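You operate a simulated robot arm through the tools that you are given. There is no shell and no other tool.

The job below is to be done with a simulated robot arm. You get a single attempt, and the scene is never put back.

Task
Start the maroon trainer and hold it at about 2500 revs.
Fine: the red key goes into the ignition switch and the fuel tap opens; leave the rest alone.

The check looks at the end state, three seconds after you hand in, the way a careful person would. Anything else that was tipped, shoved, dropped, spilled or broken makes it a failure.

Robot
A 7-joint arm with a two-finger parallel gripper, fixed in place. Base frame: the origin is at the foot of the arm, x ahead of it, y to its left, z up. Readings come in m, degrees, newtons and seconds.
With the tool pointing down near the work surface it reaches from about 0.42 to 0.9 m from the base axis. Its first joint turns from -143.0 to 143.0 degrees. Payload 3 kg.
Tool frame: the origin (TCP) lies between the finger pads and is the grasp point; the fingertips stand 0.03 m ahead of it; z points along the fingers, y is the line along which they close. The gripper opens to 0.094 m. The fingers are 0.028 m wide and 0.01 m thick; the gripper's body (0.05 by 0.096 m) begins 0.055 m behind the TCP.
Orientation is told as [roll, pitch, yaw] about the base's x, y, z axes, in that order, counted from this pose: with the fingers straight down and closing along the base's y, the tool's x points along the base's -x, its y along +y and its z along -z.

Tools
- The arm moves only by the tool drive_tool. Its argument "steps" is one flat list of numbers, 7 for each row, row after row: the shift along the tool's x, y, z in units of 50 mm (1.0 is 50 mm), then the turn, a rotation vector about the tool's x, y, z in units of 6 degrees (1.0 is 6 degrees), then the closure, from 0 (fully open) to 1 (shut). In form: [dx, dy, dz, wx, wy, wz, fingers, dx, dy, dz, wx, wy, wz, fingers, ...]. A call has 1 to 20 rows; each row shifts and turns the commanded pose from where the row before left it, along the tool's axes as they then stand. A call with a number of a shift or a turn outside -1 to 1 is refused whole. Each row takes 0.2 s and may step no farther than 0.05 m and 8.6 degrees from the row before; otherwise, or with a gripper value out of range, the whole call is refused. A pose out of reach is approached as far as the arm can. The call stops where the force on the tool passes 90 N (or 10 N more than at its start, if that is more) or the arm is blocked; 0.2 s more then pass. Each finger travels about 0.072 m/s and halts on what it meets, pressing with about 25 N; the grip force reading is that of the motor and also rises with nothing between the fingers. The clock runs only during rows and for 0.2 s after the last one: add rows that do not move to give the fingers time. It gives the time, the measured TCP pose, the force on the tool (base axes), the opening and the grip force at its end, in the units of the frame above (readings bear some noise), with the torque about the TCP (base axes, N m) and any sound that the robot's microphone picked up, and new pictures: "show" is both (left out), scene, wrist or none.
- Cameras (640 x 400 px; columns grow to the right, rows downward): "scene" is fixed at [0.3997, -0.5018, 1.2526]; the picture's right is [0.97, -0.23, 0.00], its down [-0.10, -0.41, -0.91] and it looks along [0.21, 0.88, -0.43] (base axes); focal length 316 px, centre (320, 200). "wrist" rides on the gripper at [0.076, 0.014, -0.103] in the tool frame; the picture's right is [-0.18, 0.98, 0.00], its down [-0.75, -0.14, -0.64] and it looks along [-0.63, -0.12, 0.77] (tool axes); focal length 243 px, centre (320, 200). There is no depth. A picture from a camera that has moved, and an enlarged one, comes with that camera's place and axes in the base frame and with its lens.
- enlarge(camera, box): a new picture of the part [left, top, right, bottom] of that camera's present view, enlarged. It takes no simulated time.
- sign_off(): hands the job in; it is judged then, once.

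Nothing tells you positions but the pictures and the camera data. Unless the task says otherwise, let go and move clear before handing in.

The tools are called after "Emit:" by a JSON object that holds its "name" and its "arguments". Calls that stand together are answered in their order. drive_tool: Moves the arm, as the interface text tells. Its arguments: {"type":"object","properties":{"steps":{"type":"array"},"show":{"type":"string","enum":["both","scene","wrist","none"]}},"required":["steps"]} The other tools are called the same way: enlarge (camera, box) takes an enlarged picture of a part of a camera's view; sign_off () hands the job in.

At the start:

```text
time_s: 0.0
position: [0.4907, 0.4267, 1.0188]
tool_rot: [0.0, 0.0, 0.0]
ft_force: [-0.6, 0.5, -0.6]
torque: [-0.02, -0.02, 0.03]
width: 0.0941
finger_force: 0.0
```

scene: 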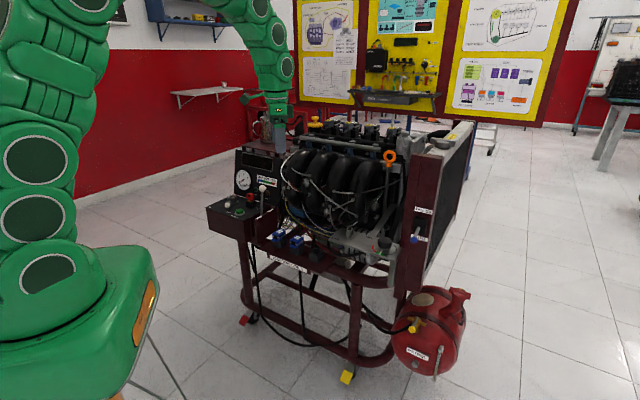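
wrist: 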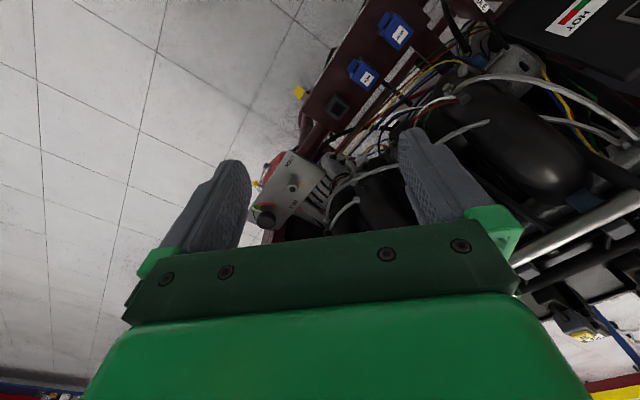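

I see a maroon engine trainer stand with a control panel (gauge, buttons, lever) at its left front, a red fuel tank at the lower right, and key boards on the wall behind. I'll enlarge parts of the view to find the ignition switch, red key and fuel tap before moving.

Emit:
{"name": "enlarge", "arguments": {"camera": "scene", "box": [200, 140, 320, 215]}}

Emit:
{"name": "enlarge", "arguments": {"camera": "scene", "box": [200, 200, 320, 275]}}

Emit:
{"name": "enlarge", "arguments": {"camera": "scene", "box": [360, 200, 480, 275]}}

Emit:
{"name": "enlarge", "arguments": {"camera": "scene", "box": [360, 270, 520, 370]}}

Emit:
{"name": "enlarge", "arguments": {"camera": "scene", "box": [340, 30, 500, 130]}}

Emit:
{"name": "enlarge", "arguments": {"camera": "scene", "box": [280, 110, 440, 210]}}

Emit:
{"name": "enlarge", "arguments": {"camera": "wrist", "box": [240, 0, 480, 150]}}

```text
5.33 times, centred on (260, 178) of scene
camera zoom: at [0.3997, -0.5018, 1.2526], right [0.97, -0.23, 0.0], down [-0.1, -0.41, -0.91], along [0.21, 0.88, -0.43], focal length 1684 px, centre (640, 320)
```

zoom: 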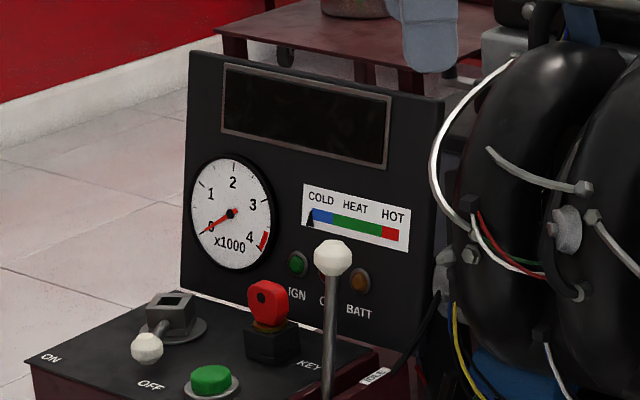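

```text
5.33 times, centred on (260, 238) of scene
camera zoom: at [0.3997, -0.5018, 1.2526], right [0.97, -0.23, 0.0], down [-0.1, -0.41, -0.91], along [0.21, 0.88, -0.43], focal length 1684 px, centre (640, 0)
```

zoom: 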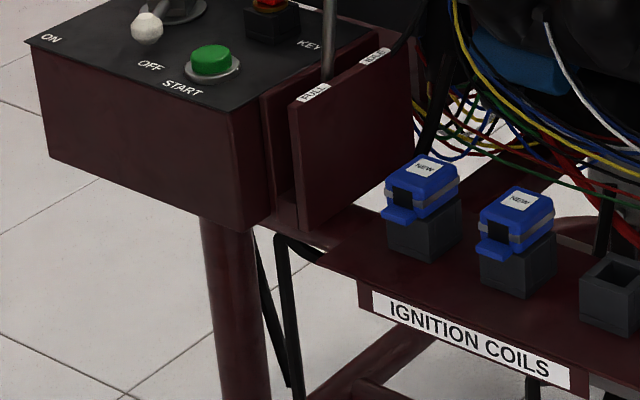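

```text
5.33 times, centred on (420, 238) of scene
camera zoom: at [0.3997, -0.5018, 1.2526], right [0.97, -0.23, 0.0], down [-0.1, -0.41, -0.91], along [0.21, 0.88, -0.43], focal length 1684 px, centre (-213, 0)
```

zoom: 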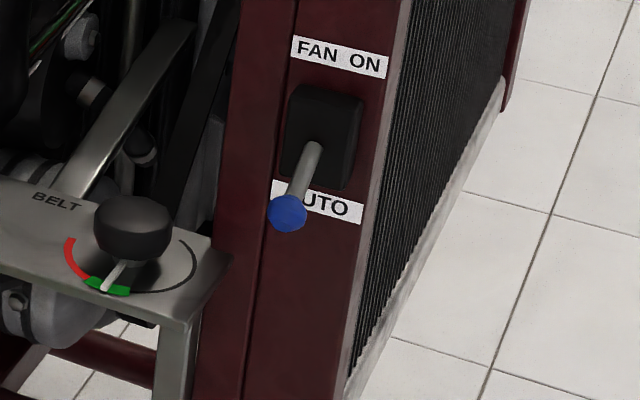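

```text
4.00 times, centred on (440, 320) of scene
camera zoom: at [0.3997, -0.5018, 1.2526], right [0.97, -0.23, 0.0], down [-0.1, -0.41, -0.91], along [0.21, 0.88, -0.43], focal length 1263 px, centre (-160, -280)
```

zoom: 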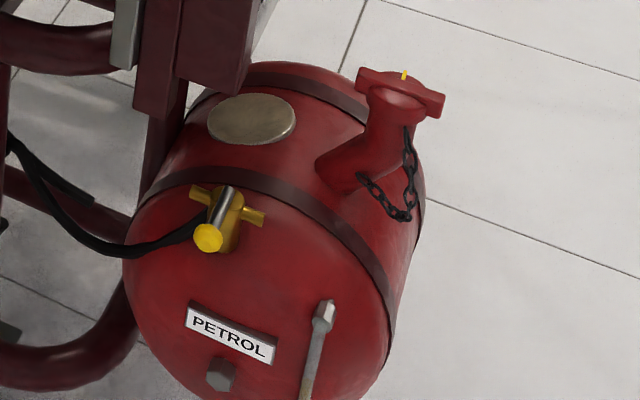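

```text
4.00 times, centred on (420, 80) of scene
camera zoom: at [0.3997, -0.5018, 1.2526], right [0.97, -0.23, 0.0], down [-0.1, -0.41, -0.91], along [0.21, 0.88, -0.43], focal length 1263 px, centre (-80, 680)
```

zoom: 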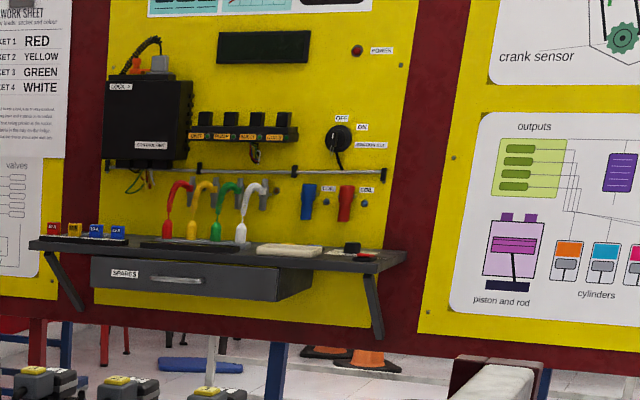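

```text
4.00 times, centred on (360, 160) of scene
camera zoom: at [0.3997, -0.5018, 1.2526], right [0.97, -0.23, 0.0], down [-0.1, -0.41, -0.91], along [0.21, 0.88, -0.43], focal length 1263 px, centre (160, 360)
```

zoom: 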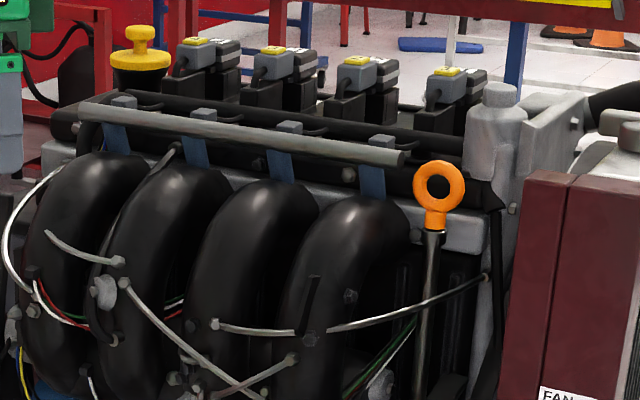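

```text
2.67 times, centred on (360, 75) of wrist
camera zoom: at [0.4138, 0.4418, 1.123], right [0.18, 0.98, 0.0], down [0.75, -0.14, 0.64], along [0.63, -0.12, -0.77], focal length 647 px, centre (213, 533)
```

zoom: 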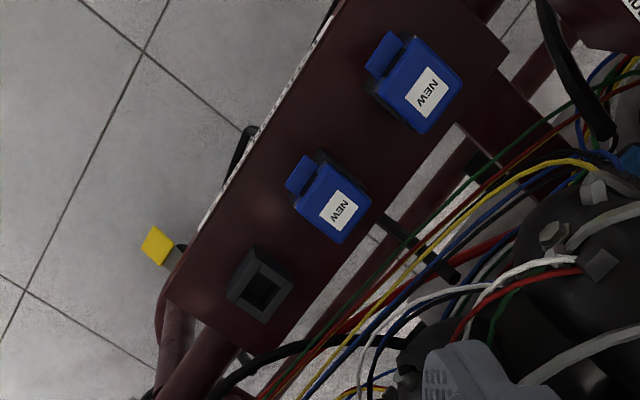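

The panel shows a rev gauge, IGN and BATT lamps, an ON/OFF toggle, a green START button, a block labelled KEY with a red key on it, and a white-knobbed throttle lever. The petrol tap sits on the red tank. I'll zoom in closer on each to work out their states.

Emit:
{"name": "enlarge", "arguments": {"camera": "scene", "box": [236, 184, 276, 209]}}

Emit:
{"name": "enlarge", "arguments": {"camera": "scene", "box": [252, 180, 292, 205]}}

Emit:
{"name": "enlarge", "arguments": {"camera": "scene", "box": [205, 190, 261, 225]}}

Emit:
{"name": "enlarge", "arguments": {"camera": "scene", "box": [250, 205, 306, 240]}}

Emit:
{"name": "enlarge", "arguments": {"camera": "scene", "box": [390, 305, 446, 340]}}

Emit:
{"name": "enlarge", "arguments": {"camera": "scene", "box": [360, 50, 416, 85]}}

Emit:
{"name": "enlarge", "arguments": {"camera": "scene", "box": [408, 50, 464, 85]}}

Emit:
{"name": "enlarge", "arguments": {"camera": "scene", "box": [130, 0, 290, 100]}}

Emit:
{"name": "enlarge", "arguments": {"camera": "scene", "box": [230, 225, 400, 331]}}

```text
16.00 times, centred on (256, 196) of scene
camera zoom: at [0.3997, -0.5018, 1.2526], right [0.97, -0.23, 0.0], down [-0.1, -0.41, -0.91], along [0.21, 0.88, -0.43], focal length 5053 px, centre (1344, 256)
```

zoom: 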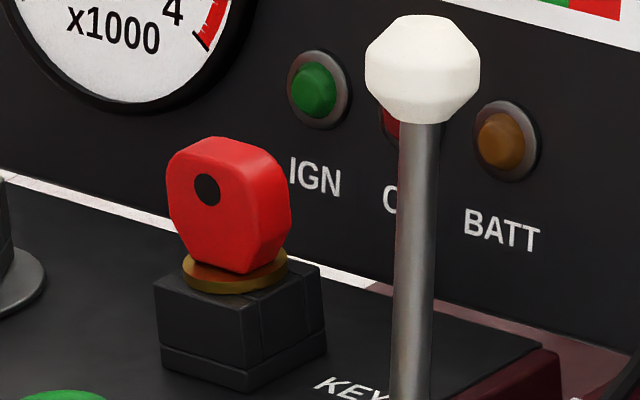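

```text
16.00 times, centred on (272, 192) of scene
camera zoom: at [0.3997, -0.5018, 1.2526], right [0.97, -0.23, 0.0], down [-0.1, -0.41, -0.91], along [0.21, 0.88, -0.43], focal length 5053 px, centre (1088, 320)
```

zoom: 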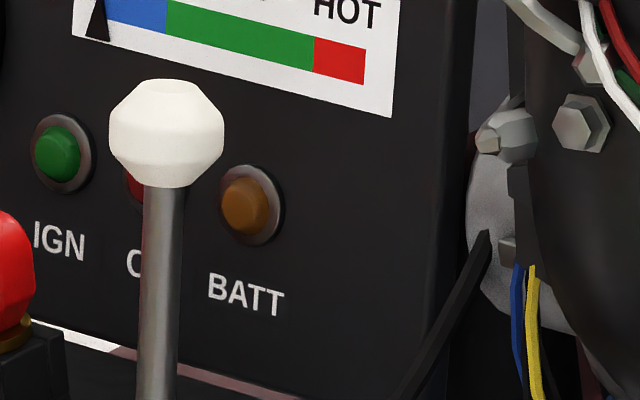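

```text
11.43 times, centred on (233, 208) of scene
camera zoom: at [0.3997, -0.5018, 1.2526], right [0.97, -0.23, 0.0], down [-0.1, -0.41, -0.91], along [0.21, 0.88, -0.43], focal length 3610 px, centre (1314, 114)
```

zoom: 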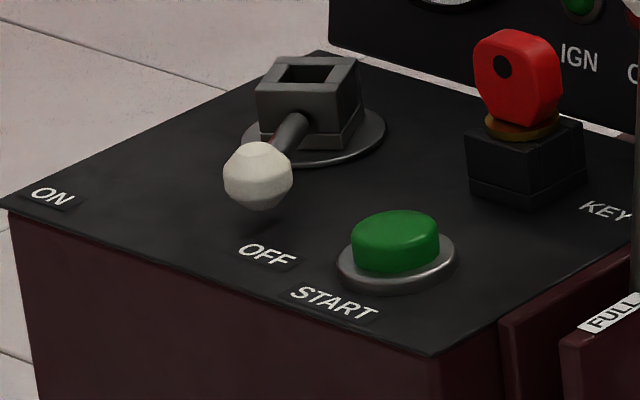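

```text
11.43 times, centred on (278, 222) of scene
camera zoom: at [0.3997, -0.5018, 1.2526], right [0.97, -0.23, 0.0], down [-0.1, -0.41, -0.91], along [0.21, 0.88, -0.43], focal length 3610 px, centre (800, -57)
```

zoom: 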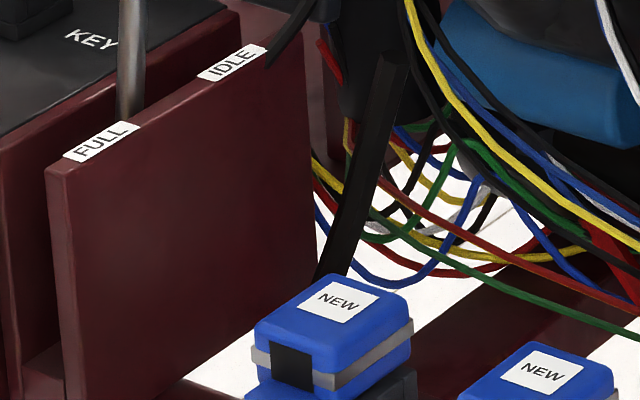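

```text
11.43 times, centred on (418, 322) of scene
camera zoom: at [0.3997, -0.5018, 1.2526], right [0.97, -0.23, 0.0], down [-0.1, -0.41, -0.91], along [0.21, 0.88, -0.43], focal length 3610 px, centre (-800, -1200)
```

zoom: 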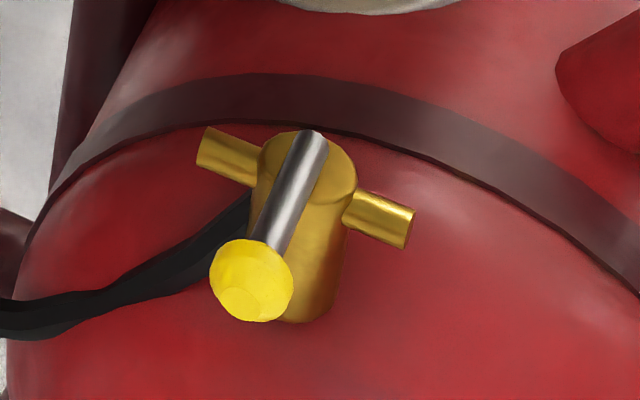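

```text
11.43 times, centred on (388, 68) of scene
camera zoom: at [0.3997, -0.5018, 1.2526], right [0.97, -0.23, 0.0], down [-0.1, -0.41, -0.91], along [0.21, 0.88, -0.43], focal length 3610 px, centre (-457, 1714)
```

zoom: 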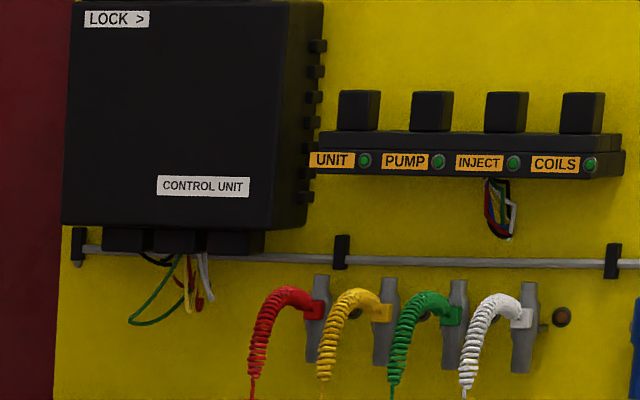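

```text
11.43 times, centred on (436, 68) of scene
camera zoom: at [0.3997, -0.5018, 1.2526], right [0.97, -0.23, 0.0], down [-0.1, -0.41, -0.91], along [0.21, 0.88, -0.43], focal length 3610 px, centre (-1006, 1714)
```

zoom: 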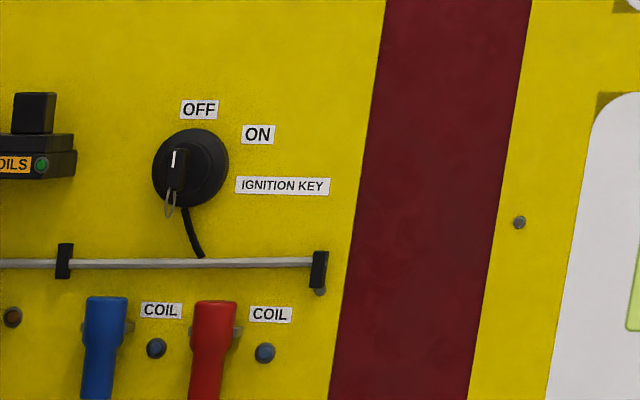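

```text
4.00 times, centred on (210, 50) of scene
camera zoom: at [0.3997, -0.5018, 1.2526], right [0.97, -0.23, 0.0], down [-0.1, -0.41, -0.91], along [0.21, 0.88, -0.43], focal length 1263 px, centre (760, 800)
```

zoom: 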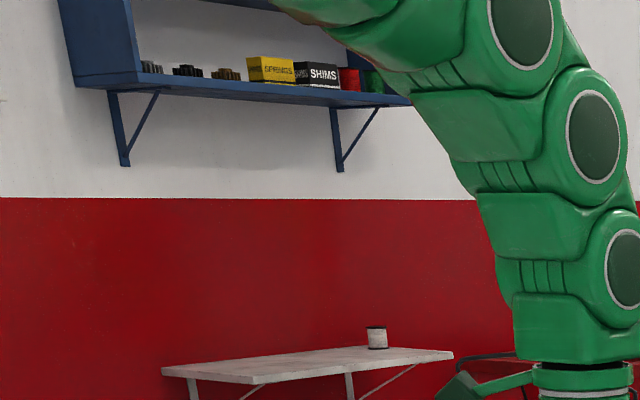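

```text
3.76 times, centred on (315, 278) of scene
camera zoom: at [0.3997, -0.5018, 1.2526], right [0.97, -0.23, 0.0], down [-0.1, -0.41, -0.91], along [0.21, 0.88, -0.43], focal length 1189 px, centre (339, -94)
```

zoom: 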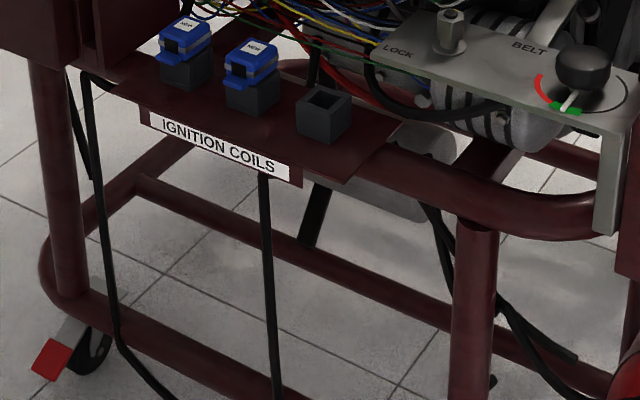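

The red key sits on the black KEY block, which has a brass collar. Next to it is a grey hub with a square hole and an ON/OFF lever, and there's a START button and a FULL–IDLE throttle lever. To see the panel properly, I'll back the arm away from the engine and yaw it so the wrist camera faces the panel.

Emit:
{"name": "drive_tool", "arguments": {"steps": [0.2, -0.3, -0.5, 0, 0, 0, 0, 0.4, -0.7, -0.2, 0, 0, 0, 0, 0.4, -0.7, 0, 0, 0, 0, 0, 0.4, -0.7, 0, 0, 0, 0, 0, 0.4, -0.5, 0, 0, 0, 0, 0, 0, 0, 0, 0, 0, -1, 0, 0, 0, 0, 0, 0, -1, 0, 0, 0, 0, 0, 0, -1, 0, 0, 0, 0, 0, 0, -1, 0, 0, 0, 0, 0, 0, -1, 0, 0, 0, 0, 0, 0, -1, 0, 0, 0, 0, 0, 0, -1, 0, 0, 0, 0, 0, 0, -1, 0, 0, 0, 0, 0, 0, -1, 0, 0, 0, 0, 0, 0, -1, 0, 0, 0, 0, 0, 0, -1, 0, 0, 0, 0, 0, 0, -1, 0, 0, 0, 0, 0, 0, -1, 0, 0, 0, 0, 0, 0, -1, 0, 0, 0, 0, 0, 0, -1, 0], "show": "both"}}

```text
time_s: 4.2
position: [0.4009, 0.2803, 1.0537]
tool_rot: [0.0, -0.1, 90.1]
ft_force: [-0.1, -0.2, -0.4]
torque: [0.01, 0.03, 0.04]
width: 0.0938
finger_force: 0.0
camera wrist: at [0.3862, 0.2062, 1.1578], right [-0.98, 0.18, 0.0], down [0.14, 0.75, 0.64], along [0.12, 0.63, -0.77], focal length 243 px, centre (320, 200)
```

scene: 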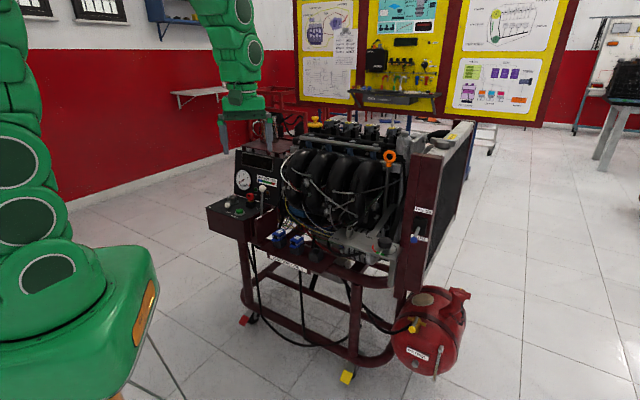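
wrist: 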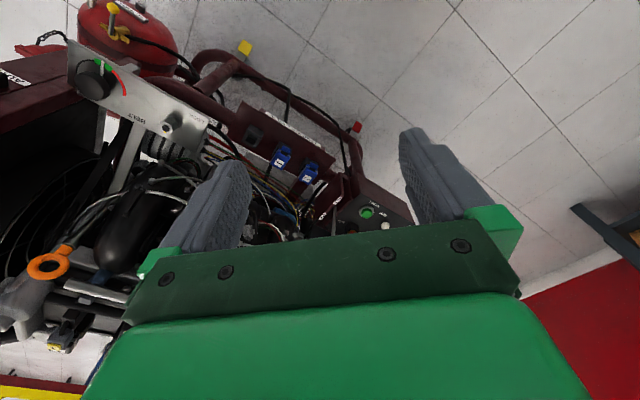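

The wrist camera now sees the START button. Triangulating it against the scene view puts it near (0.347, 0.666, 0.672). I'll slide forward so the whole panel comes clear of the gripper in the wrist view.

Emit:
{"name": "drive_tool", "arguments": {"steps": [-0.8, 0, 0.12, 0, 0, 0, 0, -0.8, 0, 0.12, 0, 0, 0, 0, -0.8, 0, 0.12, 0, 0, 0, 0, -0.8, 0, 0.12, 0, 0, 0, 0, -0.8, 0, 0.12, 0, 0, 0, 0, 0, 0, 0, 0, 0, 0, 0], "show": "both"}}

```text
time_s: 5.6
position: [0.4002, 0.4793, 1.0228]
tool_rot: [0.0, -0.1, 90.1]
ft_force: [0.7, -0.7, 0.6]
torque: [-0.04, 0.01, 0.0]
width: 0.0941
finger_force: 0.0
camera wrist: at [0.3846, 0.4052, 1.1265], right [-0.98, 0.18, 0.0], down [0.14, 0.75, 0.64], along [0.12, 0.63, -0.77], focal length 243 px, centre (320, 200)
```

scene: 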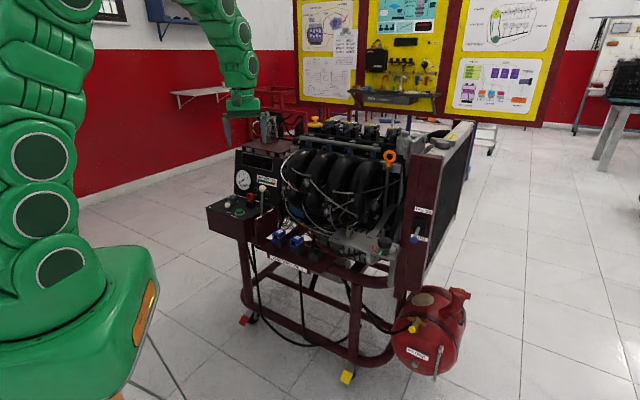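
wrist: 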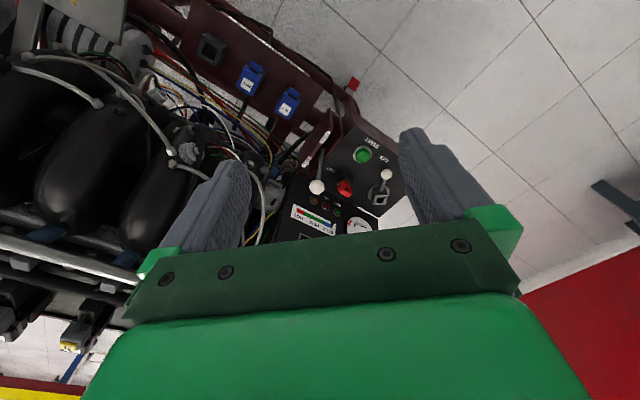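

Emit:
{"name": "enlarge", "arguments": {"camera": "wrist", "box": [280, 130, 408, 210]}}

Emit:
{"name": "enlarge", "arguments": {"camera": "wrist", "box": [325, 165, 405, 215]}}

Emit:
{"name": "enlarge", "arguments": {"camera": "scene", "box": [240, 188, 264, 203]}}

Emit:
{"name": "enlarge", "arguments": {"camera": "scene", "box": [218, 190, 250, 210]}}

```text
5.00 times, centred on (344, 170) of wrist
camera zoom: at [0.3846, 0.4052, 1.1265], right [-0.98, 0.18, 0.0], down [0.14, 0.75, 0.64], along [0.12, 0.63, -0.77], focal length 1213 px, centre (200, 350)
```

zoom: 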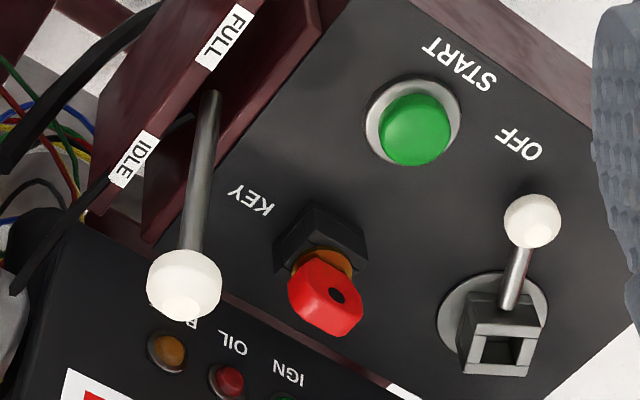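

```text
8.00 times, centred on (365, 190) of wrist
camera zoom: at [0.3846, 0.4052, 1.1265], right [-0.98, 0.18, 0.0], down [0.14, 0.75, 0.64], along [0.12, 0.63, -0.77], focal length 1941 px, centre (-40, 280)
```

zoom: 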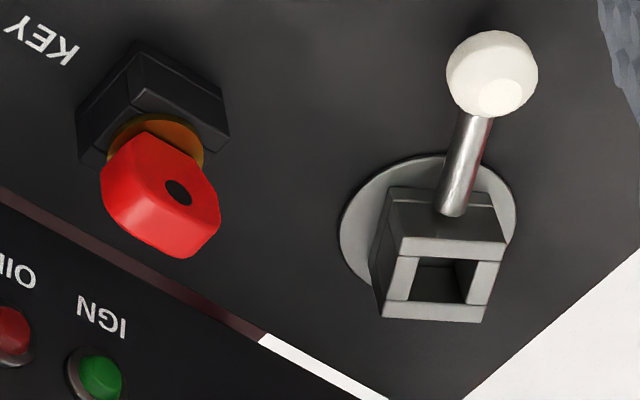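

```text
16.00 times, centred on (252, 196) of scene
camera zoom: at [0.3997, -0.5018, 1.2526], right [0.97, -0.23, 0.0], down [-0.1, -0.41, -0.91], along [0.21, 0.88, -0.43], focal length 5053 px, centre (1408, 272)
```

zoom: 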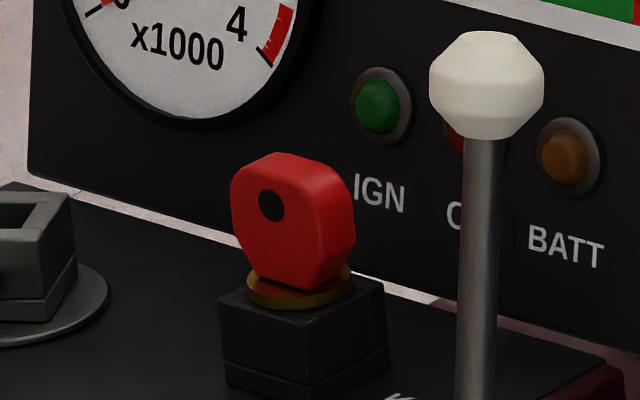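

```text
16.00 times, centred on (234, 200) of scene
camera zoom: at [0.3997, -0.5018, 1.2526], right [0.97, -0.23, 0.0], down [-0.1, -0.41, -0.91], along [0.21, 0.88, -0.43], focal length 5053 px, centre (1696, 200)
```

zoom: 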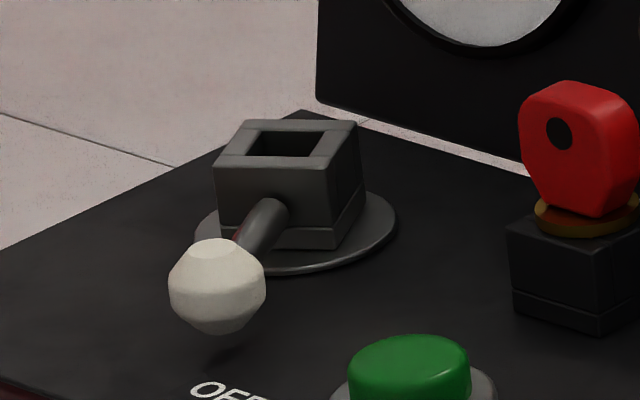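

The red key is parked in the KEY block at about (0.392, 0.740, 0.694). The grey square socket with the ON/OFF lever is the ignition switch, and the throttle ball is at about (0.444, 0.677, 0.755). The trainer is yawed about 45°, so I'll square up to it and move closer to measure.

Emit:
{"name": "drive_tool", "arguments": {"steps": [0, 0, 0, 0, 0, 1, 0, 0, 0, 0, 0, 0, 1, 0, 0, 0, 0, 0, 0, 1, 0, 0, 0, 0, 0, 0, 1, 0, 0, 0, 0, 0, 0, 1, 0, 0, 0, 0, 0, 0, 1, 0, 0, 0, 0, 0, 0, 1, 0, 0, 0, 0, 0, 0, 0.5, 0, -0.17, 0.693, 0.4, 0, 0, 0, 0, -0.17, 0.693, 0.52, 0, 0, 0, 0, -0.17, 0.693, 0.52, 0, 0, 0, 0, -0.17, 0.693, 0.52, 0, 0, 0, 0, -0.17, 0.693, 0.52, 0, 0, 0, 0, -0.17, 0.693, 0.52, 0, 0, 0, 0, 0, 0, 0, 0, 0, 0, 0], "show": "both"}}

```text
time_s: 8.8
position: [0.2884, 0.6647, 0.8736]
tool_rot: [0.1, -0.1, 45.0]
ft_force: [0.0, 0.4, 0.4]
torque: [-0.01, 0.01, 0.0]
width: 0.094
finger_force: 0.0
camera wrist: at [0.2241, 0.6226, 0.9781], right [-0.57, 0.82, 0.0], down [0.63, 0.43, 0.64], along [0.53, 0.36, -0.77], focal length 243 px, centre (320, 200)
```

scene: 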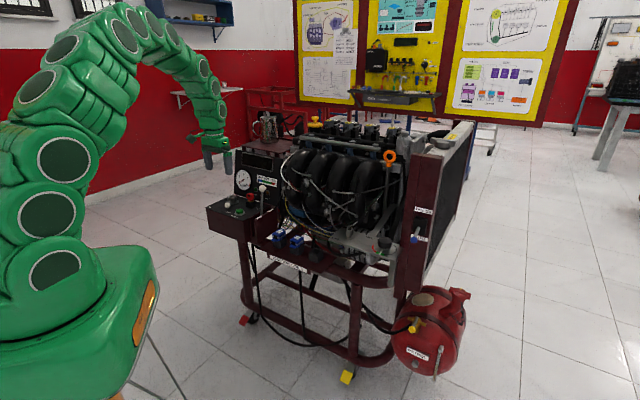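
wrist: 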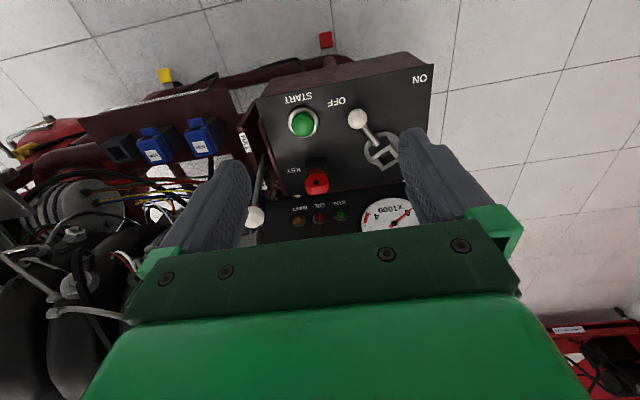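

Emit:
{"name": "enlarge", "arguments": {"camera": "wrist", "box": [250, 60, 442, 180]}}

Emit:
{"name": "enlarge", "arguments": {"camera": "wrist", "box": [272, 130, 416, 220]}}

Emit:
{"name": "enlarge", "arguments": {"camera": "wrist", "box": [335, 95, 415, 180]}}

Emit:
{"name": "enlarge", "arguments": {"camera": "wrist", "box": [280, 145, 360, 195]}}

Emit:
{"name": "enlarge", "arguments": {"camera": "wrist", "box": [215, 110, 311, 230]}}

```text
3.33 times, centred on (346, 120) of wrist
camera zoom: at [0.2241, 0.6226, 0.9781], right [-0.57, 0.82, 0.0], down [0.63, 0.43, 0.64], along [0.53, 0.36, -0.77], focal length 809 px, centre (233, 467)
```

zoom: 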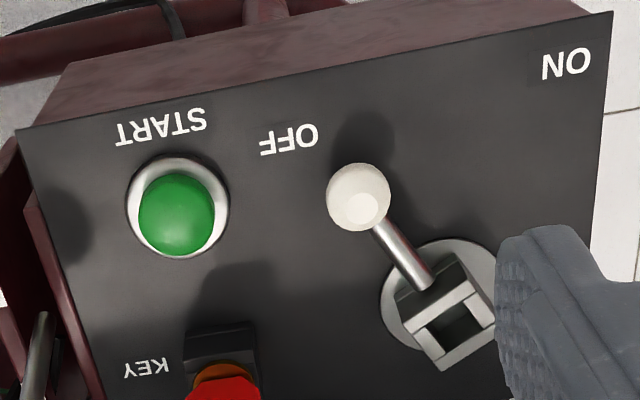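

```text
4.44 times, centred on (344, 175) of wrist
camera zoom: at [0.2241, 0.6226, 0.9781], right [-0.57, 0.82, 0.0], down [0.63, 0.43, 0.64], along [0.53, 0.36, -0.77], focal length 1078 px, centre (213, 311)
```

zoom: 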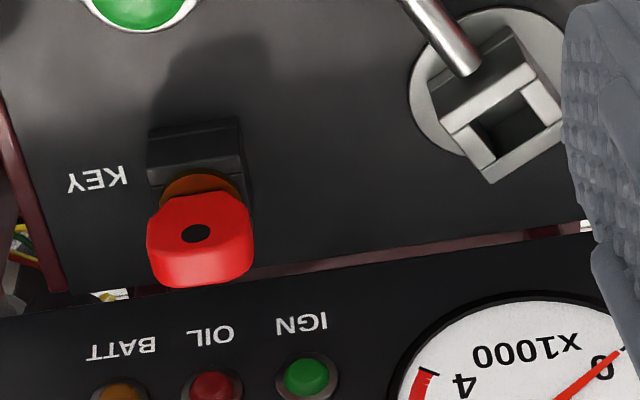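

```text
4.71 times, centred on (375, 138) of wrist
camera zoom: at [0.2241, 0.6226, 0.9781], right [-0.57, 0.82, 0.0], down [0.63, 0.43, 0.64], along [0.53, 0.36, -0.77], focal length 1142 px, centre (61, 494)
```

zoom: 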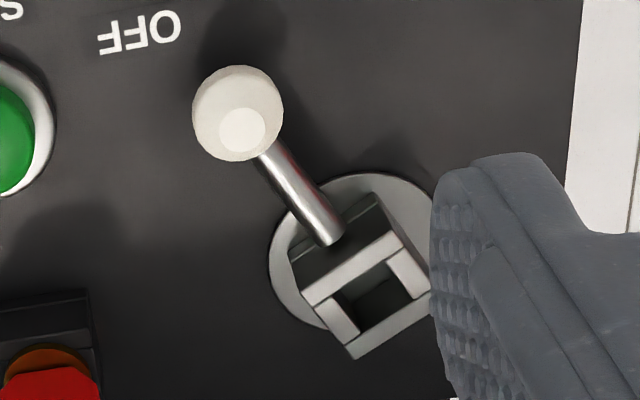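

```text
8.00 times, centred on (320, 170) of wrist
camera zoom: at [0.2241, 0.6226, 0.9781], right [-0.57, 0.82, 0.0], down [0.63, 0.43, 0.64], along [0.53, 0.36, -0.77], focal length 1941 px, centre (320, 440)
```

zoom: 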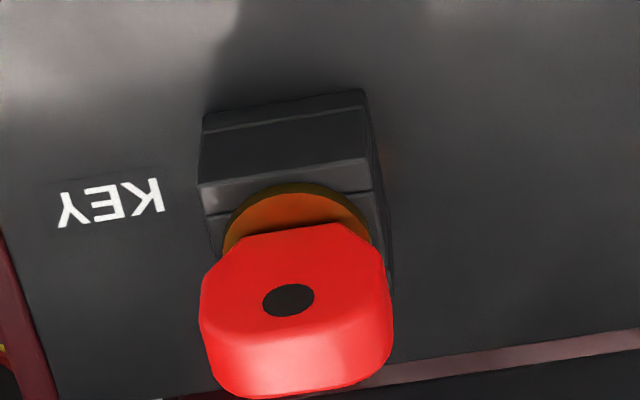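

```text
3.33 times, centred on (263, 170) of wrist
camera zoom: at [0.2241, 0.6226, 0.9781], right [-0.57, 0.82, 0.0], down [0.63, 0.43, 0.64], along [0.53, 0.36, -0.77], focal length 809 px, centre (510, 300)
```

zoom: 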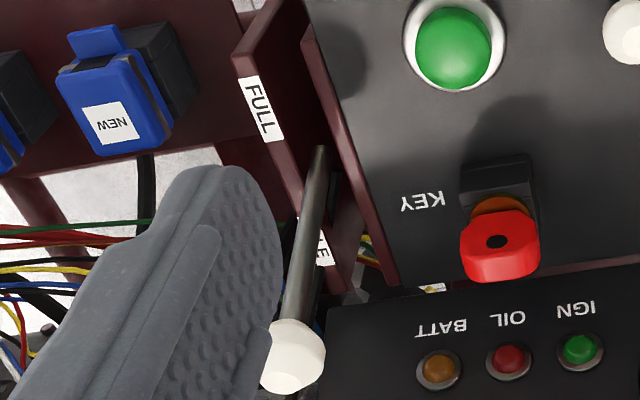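

I can see the panel clearly now. The key in its block is aligned with the panel at 45°. The switch hub is at about (0.311, 0.793, 0.686), turned about 30° from the panel, with OFF at about 255° and ON at about 195°. The tap ball is near (0.851, 0.138, 0.454). I'll move above the key with the fingers partly closed to measure it more finely.

Emit:
{"name": "drive_tool", "arguments": {"steps": [0, 0, 0, 0, 0, 0, 0.36, -0.6325, -0.1, 0.3, 0, 0, 0, 0.36, -0.6325, -0.1, 0.3, 0, 0, 0, 0.36, -0.6325, -0.1, 0.3, 0, 0, 0, 0.36, -0.6325, -0.1, 0.3, 0, 0, 0, 0.36, 0, 0, 0, 0, 0, 0, 0.36], "show": "both"}}

```text
time_s: 10.2
position: [0.3931, 0.7382, 0.817]
tool_rot: [0.0, 0.1, 45.0]
ft_force: [0.1, -0.1, -0.2]
torque: [0.01, 0.0, 0.02]
width: 0.0601
finger_force: 0.0
camera wrist: at [0.3297, 0.6965, 0.9205], right [-0.56, 0.83, 0.0], down [0.63, 0.43, 0.64], along [0.53, 0.36, -0.77], focal length 243 px, centre (320, 200)
```

scene: 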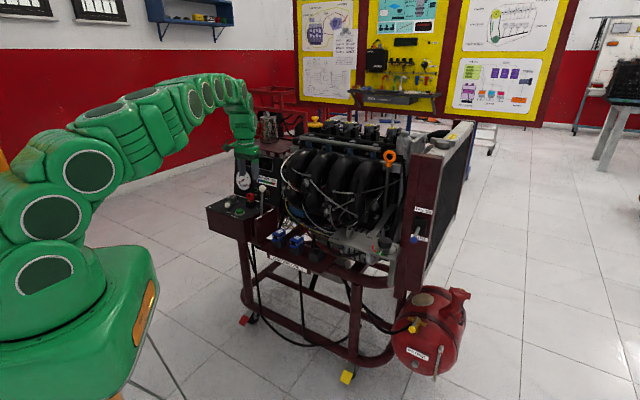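
wrist: 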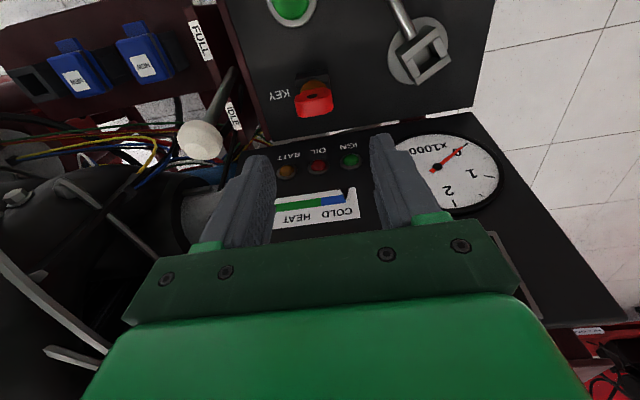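

Emit:
{"name": "enlarge", "arguments": {"camera": "wrist", "box": [280, 65, 352, 125]}}

Emit:
{"name": "enlarge", "arguments": {"camera": "wrist", "box": [370, 0, 466, 90]}}

Emit:
{"name": "enlarge", "arguments": {"camera": "wrist", "box": [160, 10, 288, 170]}}

Emit:
{"name": "enlarge", "arguments": {"camera": "scene", "box": [200, 130, 300, 230]}}

```text
6.67 times, centred on (316, 95) of wrist
camera zoom: at [0.3297, 0.6965, 0.9205], right [-0.56, 0.83, 0.0], down [0.63, 0.43, 0.64], along [0.53, 0.36, -0.77], focal length 1618 px, centre (347, 900)
```

zoom: 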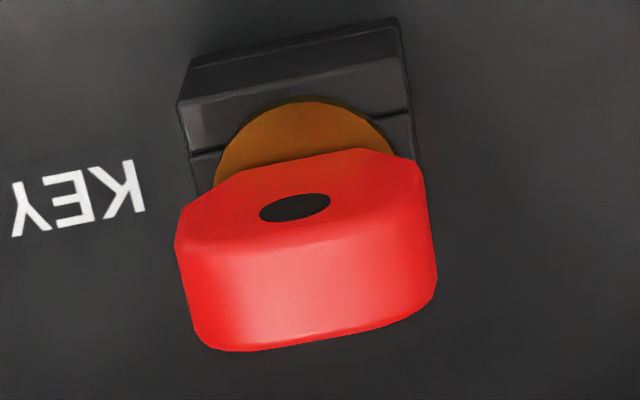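

```text
4.44 times, centred on (418, 45) of wrist
camera zoom: at [0.3297, 0.6965, 0.9205], right [-0.56, 0.83, 0.0], down [0.63, 0.43, 0.64], along [0.53, 0.36, -0.77], focal length 1078 px, centre (-116, 889)
```

zoom: 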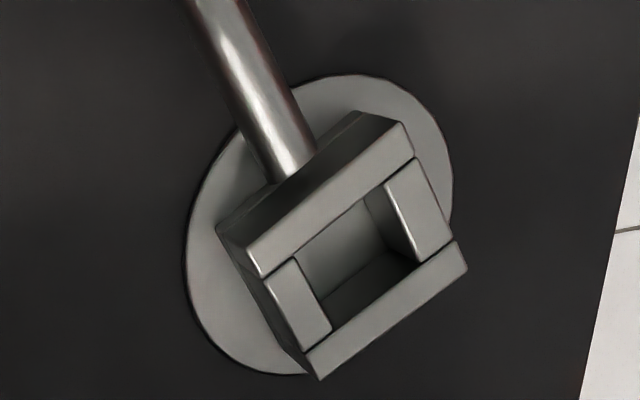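

```text
2.50 times, centred on (224, 90) of wrist
camera zoom: at [0.3297, 0.6965, 0.9205], right [-0.56, 0.83, 0.0], down [0.63, 0.43, 0.64], along [0.53, 0.36, -0.77], focal length 606 px, centre (560, 475)
```

zoom: 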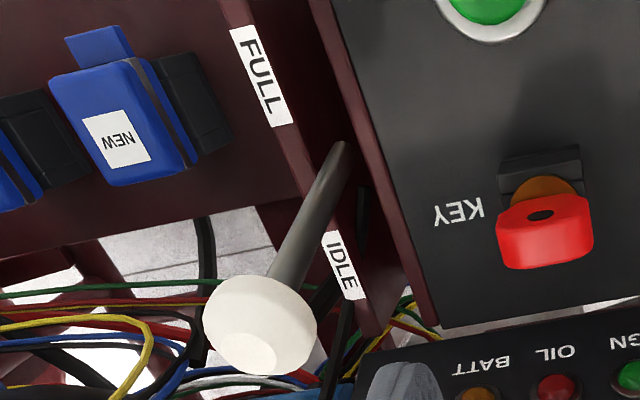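

```text
4.00 times, centred on (250, 180) of scene
camera zoom: at [0.3997, -0.5018, 1.2526], right [0.97, -0.23, 0.0], down [-0.1, -0.41, -0.91], along [0.21, 0.88, -0.43], focal length 1263 px, centre (600, 280)
```

zoom: 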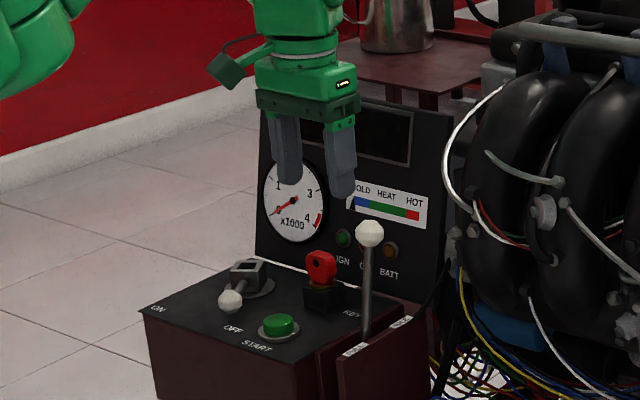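

The key bow is about 31 mm wide and 13 mm thick, centred near (0.389, 0.731) with its top at z≈0.725. I'll turn the gripper 90° so the fingers close on the flat faces, then check alignment from above before going down.

Emit:
{"name": "drive_tool", "arguments": {"steps": [0.16, -0.03, 0, 0, 0, 0, 0.36, 0, 0, 0, 0, 0, -1, 0.36, 0, 0, 0, 0, 0, -1, 0.36, 0, 0, 0, 0, 0, -1, 0.36, 0, 0, 0, 0, 0, -1, 0.36, 0, 0, 0, 0, 0, -1, 0.36, 0, 0, 0, 0, 0, -1, 0.36, 0, 0, 0, 0, 0, -1, 0.36, 0, 0, 0, 0, 0, -1, 0.36, 0, 0, 0, 0, 0, -1, 0.36, 0, 0, 0, 0, 0, -1, 0.36, 0, 0, 0, 0, 0, -1, 0.36, 0, 0, 0, 0, 0, -1, 0.36, 0, 0, 0, 0, 0, -1, 0.36, 0, 0, 0, 0, 0, -1, 0.36, 0, 0, 0, 0, 0, -1, 0.36, 0, 0, 0, 0, 0, 0, 0.36], "show": "both"}}

```text
time_s: 13.8
position: [0.3883, 0.7321, 0.8151]
tool_rot: [0.0, 0.1, 135.1]
ft_force: [0.2, -0.3, 0.3]
torque: [0.01, 0.01, -0.02]
width: 0.06
finger_force: 0.0
camera wrist: at [0.4318, 0.671, 0.9185], right [-0.82, -0.57, 0.0], down [-0.43, 0.63, 0.64], along [-0.36, 0.53, -0.77], focal length 243 px, centre (320, 200)
```

scene: 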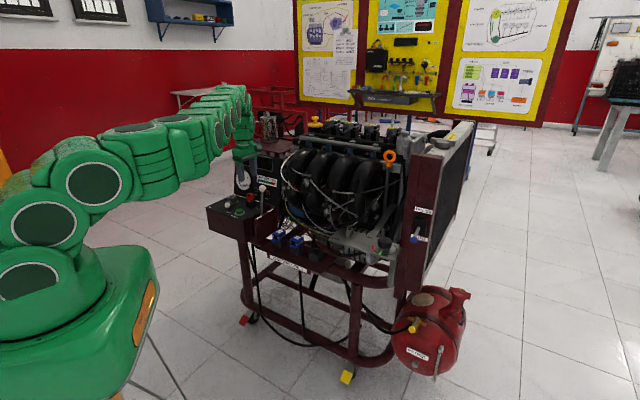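
wrist: 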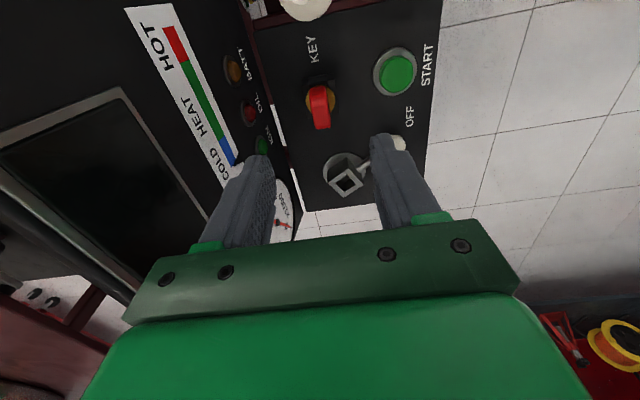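

Emit:
{"name": "enlarge", "arguments": {"camera": "wrist", "box": [280, 60, 376, 145]}}

Emit:
{"name": "enlarge", "arguments": {"camera": "wrist", "box": [230, 60, 422, 260]}}

Emit:
{"name": "enlarge", "arguments": {"camera": "scene", "box": [200, 130, 300, 230]}}

```text
4.71 times, centred on (328, 102) of wrist
camera zoom: at [0.4318, 0.671, 0.9185], right [-0.82, -0.57, 0.0], down [-0.43, 0.63, 0.64], along [-0.36, 0.53, -0.77], focal length 1142 px, centre (282, 659)
```

zoom: 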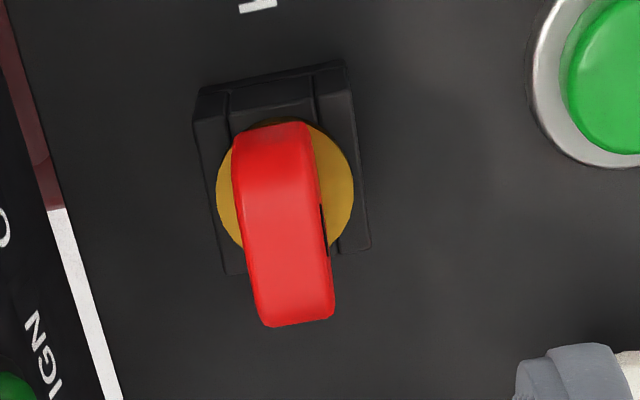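

```text
2.00 times, centred on (326, 160) of wrist
camera zoom: at [0.4318, 0.671, 0.9185], right [-0.82, -0.57, 0.0], down [-0.43, 0.63, 0.64], along [-0.36, 0.53, -0.77], focal length 485 px, centre (308, 280)
```

zoom: 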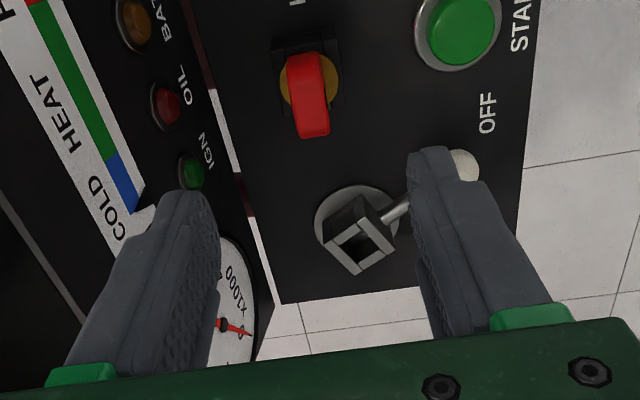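

```text
4.00 times, centred on (250, 180) of scene
camera zoom: at [0.3997, -0.5018, 1.2526], right [0.97, -0.23, 0.0], down [-0.1, -0.41, -0.91], along [0.21, 0.88, -0.43], focal length 1263 px, centre (600, 280)
```

zoom: 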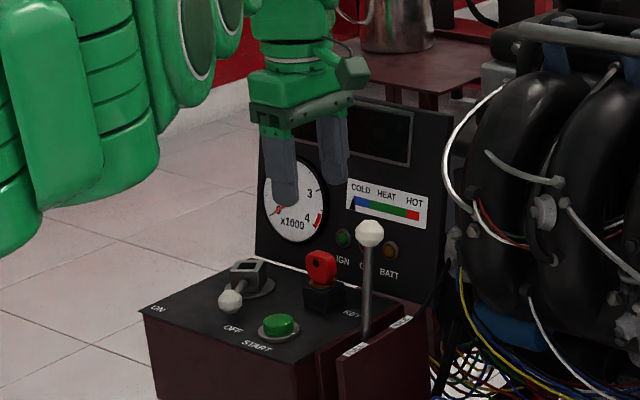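

The tool axis lines up with the key to within about 2 mm along the closing direction. I'll shift 3 mm along the bow and descend until the fingertips are just above the brass collar.

Emit:
{"name": "drive_tool", "arguments": {"steps": [0.06, 0, 0.3, 0, 0, 0, 0.36, 0, 0, 0.36, 0, 0, 0, 0.36, 0, 0, 0.36, 0, 0, 0, 0.36, 0, 0, 0.36, 0, 0, 0, 0.36, 0, 0, 0.34, 0, 0, 0, 0.36, 0, 0, 0, 0, 0, 0, 0.36], "show": "both"}}

```text
time_s: 15.2
position: [0.3911, 0.7297, 0.7283]
tool_rot: [0.0, 0.0, 135.0]
ft_force: [0.4, 0.2, 0.6]
torque: [-0.01, -0.01, 0.0]
width: 0.0602
finger_force: 0.2
camera wrist: at [0.4346, 0.667, 0.8316], right [-0.82, -0.57, 0.0], down [-0.43, 0.63, 0.64], along [-0.36, 0.53, -0.77], focal length 243 px, centre (320, 200)
```

scene: 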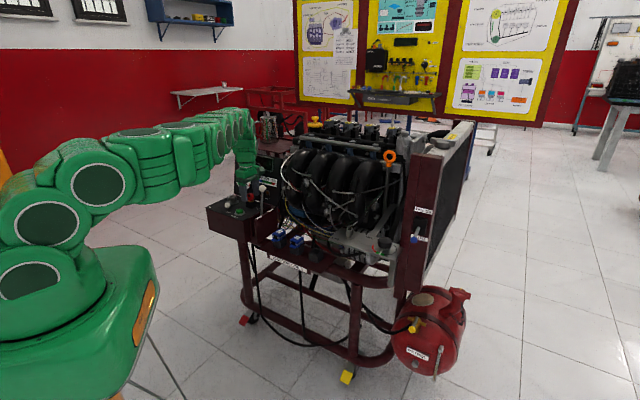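
wrist: 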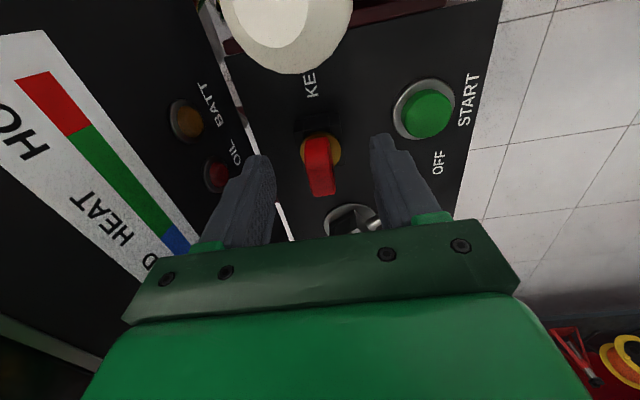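

Emit:
{"name": "enlarge", "arguments": {"camera": "wrist", "box": [256, 120, 384, 240]}}

Emit:
{"name": "enlarge", "arguments": {"camera": "scene", "box": [220, 160, 284, 224]}}

```text
3.33 times, centred on (320, 180) of wrist
camera zoom: at [0.4346, 0.667, 0.8316], right [-0.82, -0.57, 0.0], down [-0.43, 0.63, 0.64], along [-0.36, 0.53, -0.77], focal length 809 px, centre (320, 267)
```

zoom: 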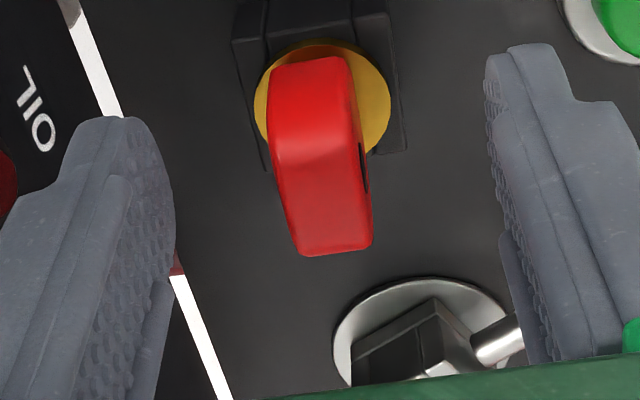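

```text
6.25 times, centred on (252, 192) of scene
camera zoom: at [0.3997, -0.5018, 1.2526], right [0.97, -0.23, 0.0], down [-0.1, -0.41, -0.91], along [0.21, 0.88, -0.43], focal length 1974 px, centre (745, 250)
```

zoom: 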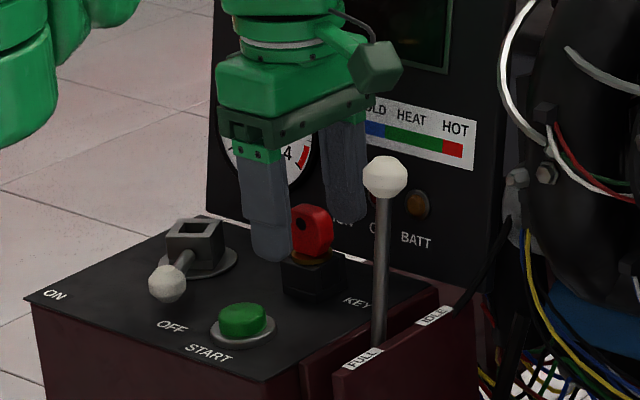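

The bow is centred between the fingers with the fingertips just above the collar. I'll close the fingers on it now.

Emit:
{"name": "drive_tool", "arguments": {"steps": [0.04, 0, 0, 0, 0, 0, 0.36, 0, 0, 0, 0, 0, 0, 0.7, 0, 0, 0, 0, 0, 0, 1, 0, 0, 0, 0, 0, 0, 1, 0, 0, 0, 0, 0, 0, 1], "show": "wrist"}}

```text
time_s: 16.4
position: [0.3921, 0.7282, 0.7268]
tool_rot: [0.1, 0.0, 135.0]
ft_force: [-0.2, -0.1, 0.7]
torque: [0.0, 0.02, 0.01]
width: 0.0127
finger_force: 24.9
camera wrist: at [0.4358, 0.6658, 0.8313], right [-0.82, -0.57, 0.0], down [-0.43, 0.63, 0.64], along [-0.36, 0.53, -0.77], focal length 243 px, centre (320, 200)
```

wrist: 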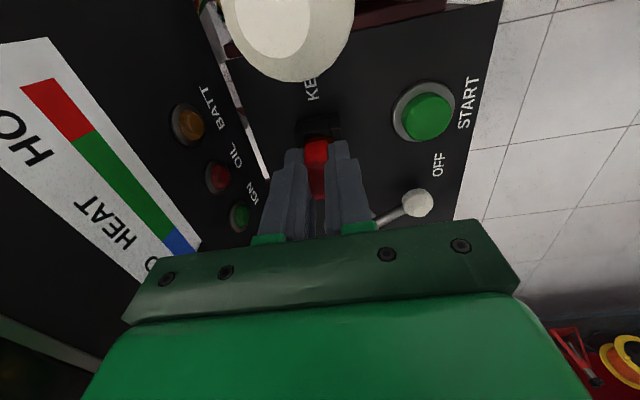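

The grip is solid: 12.7 mm width at 25 N. I'll lift the key straight up slowly.

Emit:
{"name": "drive_tool", "arguments": {"steps": [0, 0, -0.15, 0, 0, 0, 1, 0, 0, -0.2, 0, 0, 0, 1, 0, 0, -0.25, 0, 0, 0, 1, 0, 0, -0.3, 0, 0, 0, 1, 0, 0, -0.35, 0, 0, 0, 1, 0, 0, -0.35, 0, 0, 0, 1, 0, 0, 0, 0, 0, 0, 1], "show": "both"}}

```text
time_s: 18.0
position: [0.3933, 0.7308, 0.809]
tool_rot: [0.1, 0.0, 135.0]
ft_force: [0.4, 0.0, -0.8]
torque: [0.01, -0.02, 0.01]
width: 0.0129
finger_force: 25.4
camera wrist: at [0.4373, 0.6673, 0.9133], right [-0.82, -0.57, 0.0], down [-0.43, 0.63, 0.64], along [-0.36, 0.53, -0.77], focal length 243 px, centre (320, 200)
```

scene: 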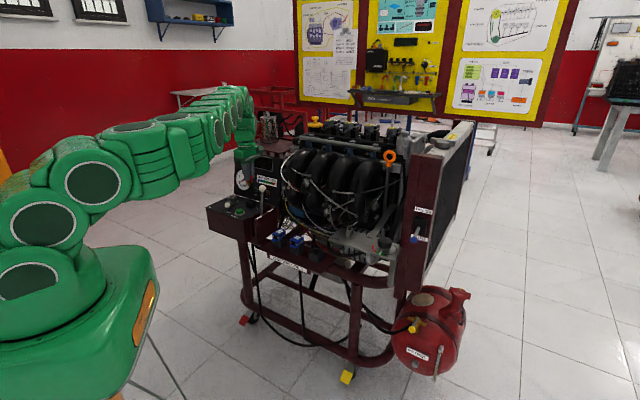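
wrist: 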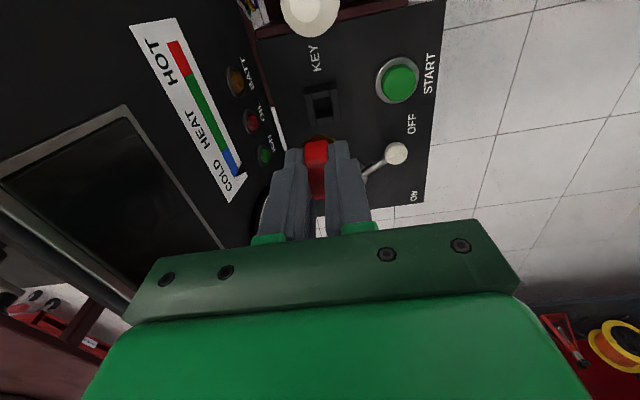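

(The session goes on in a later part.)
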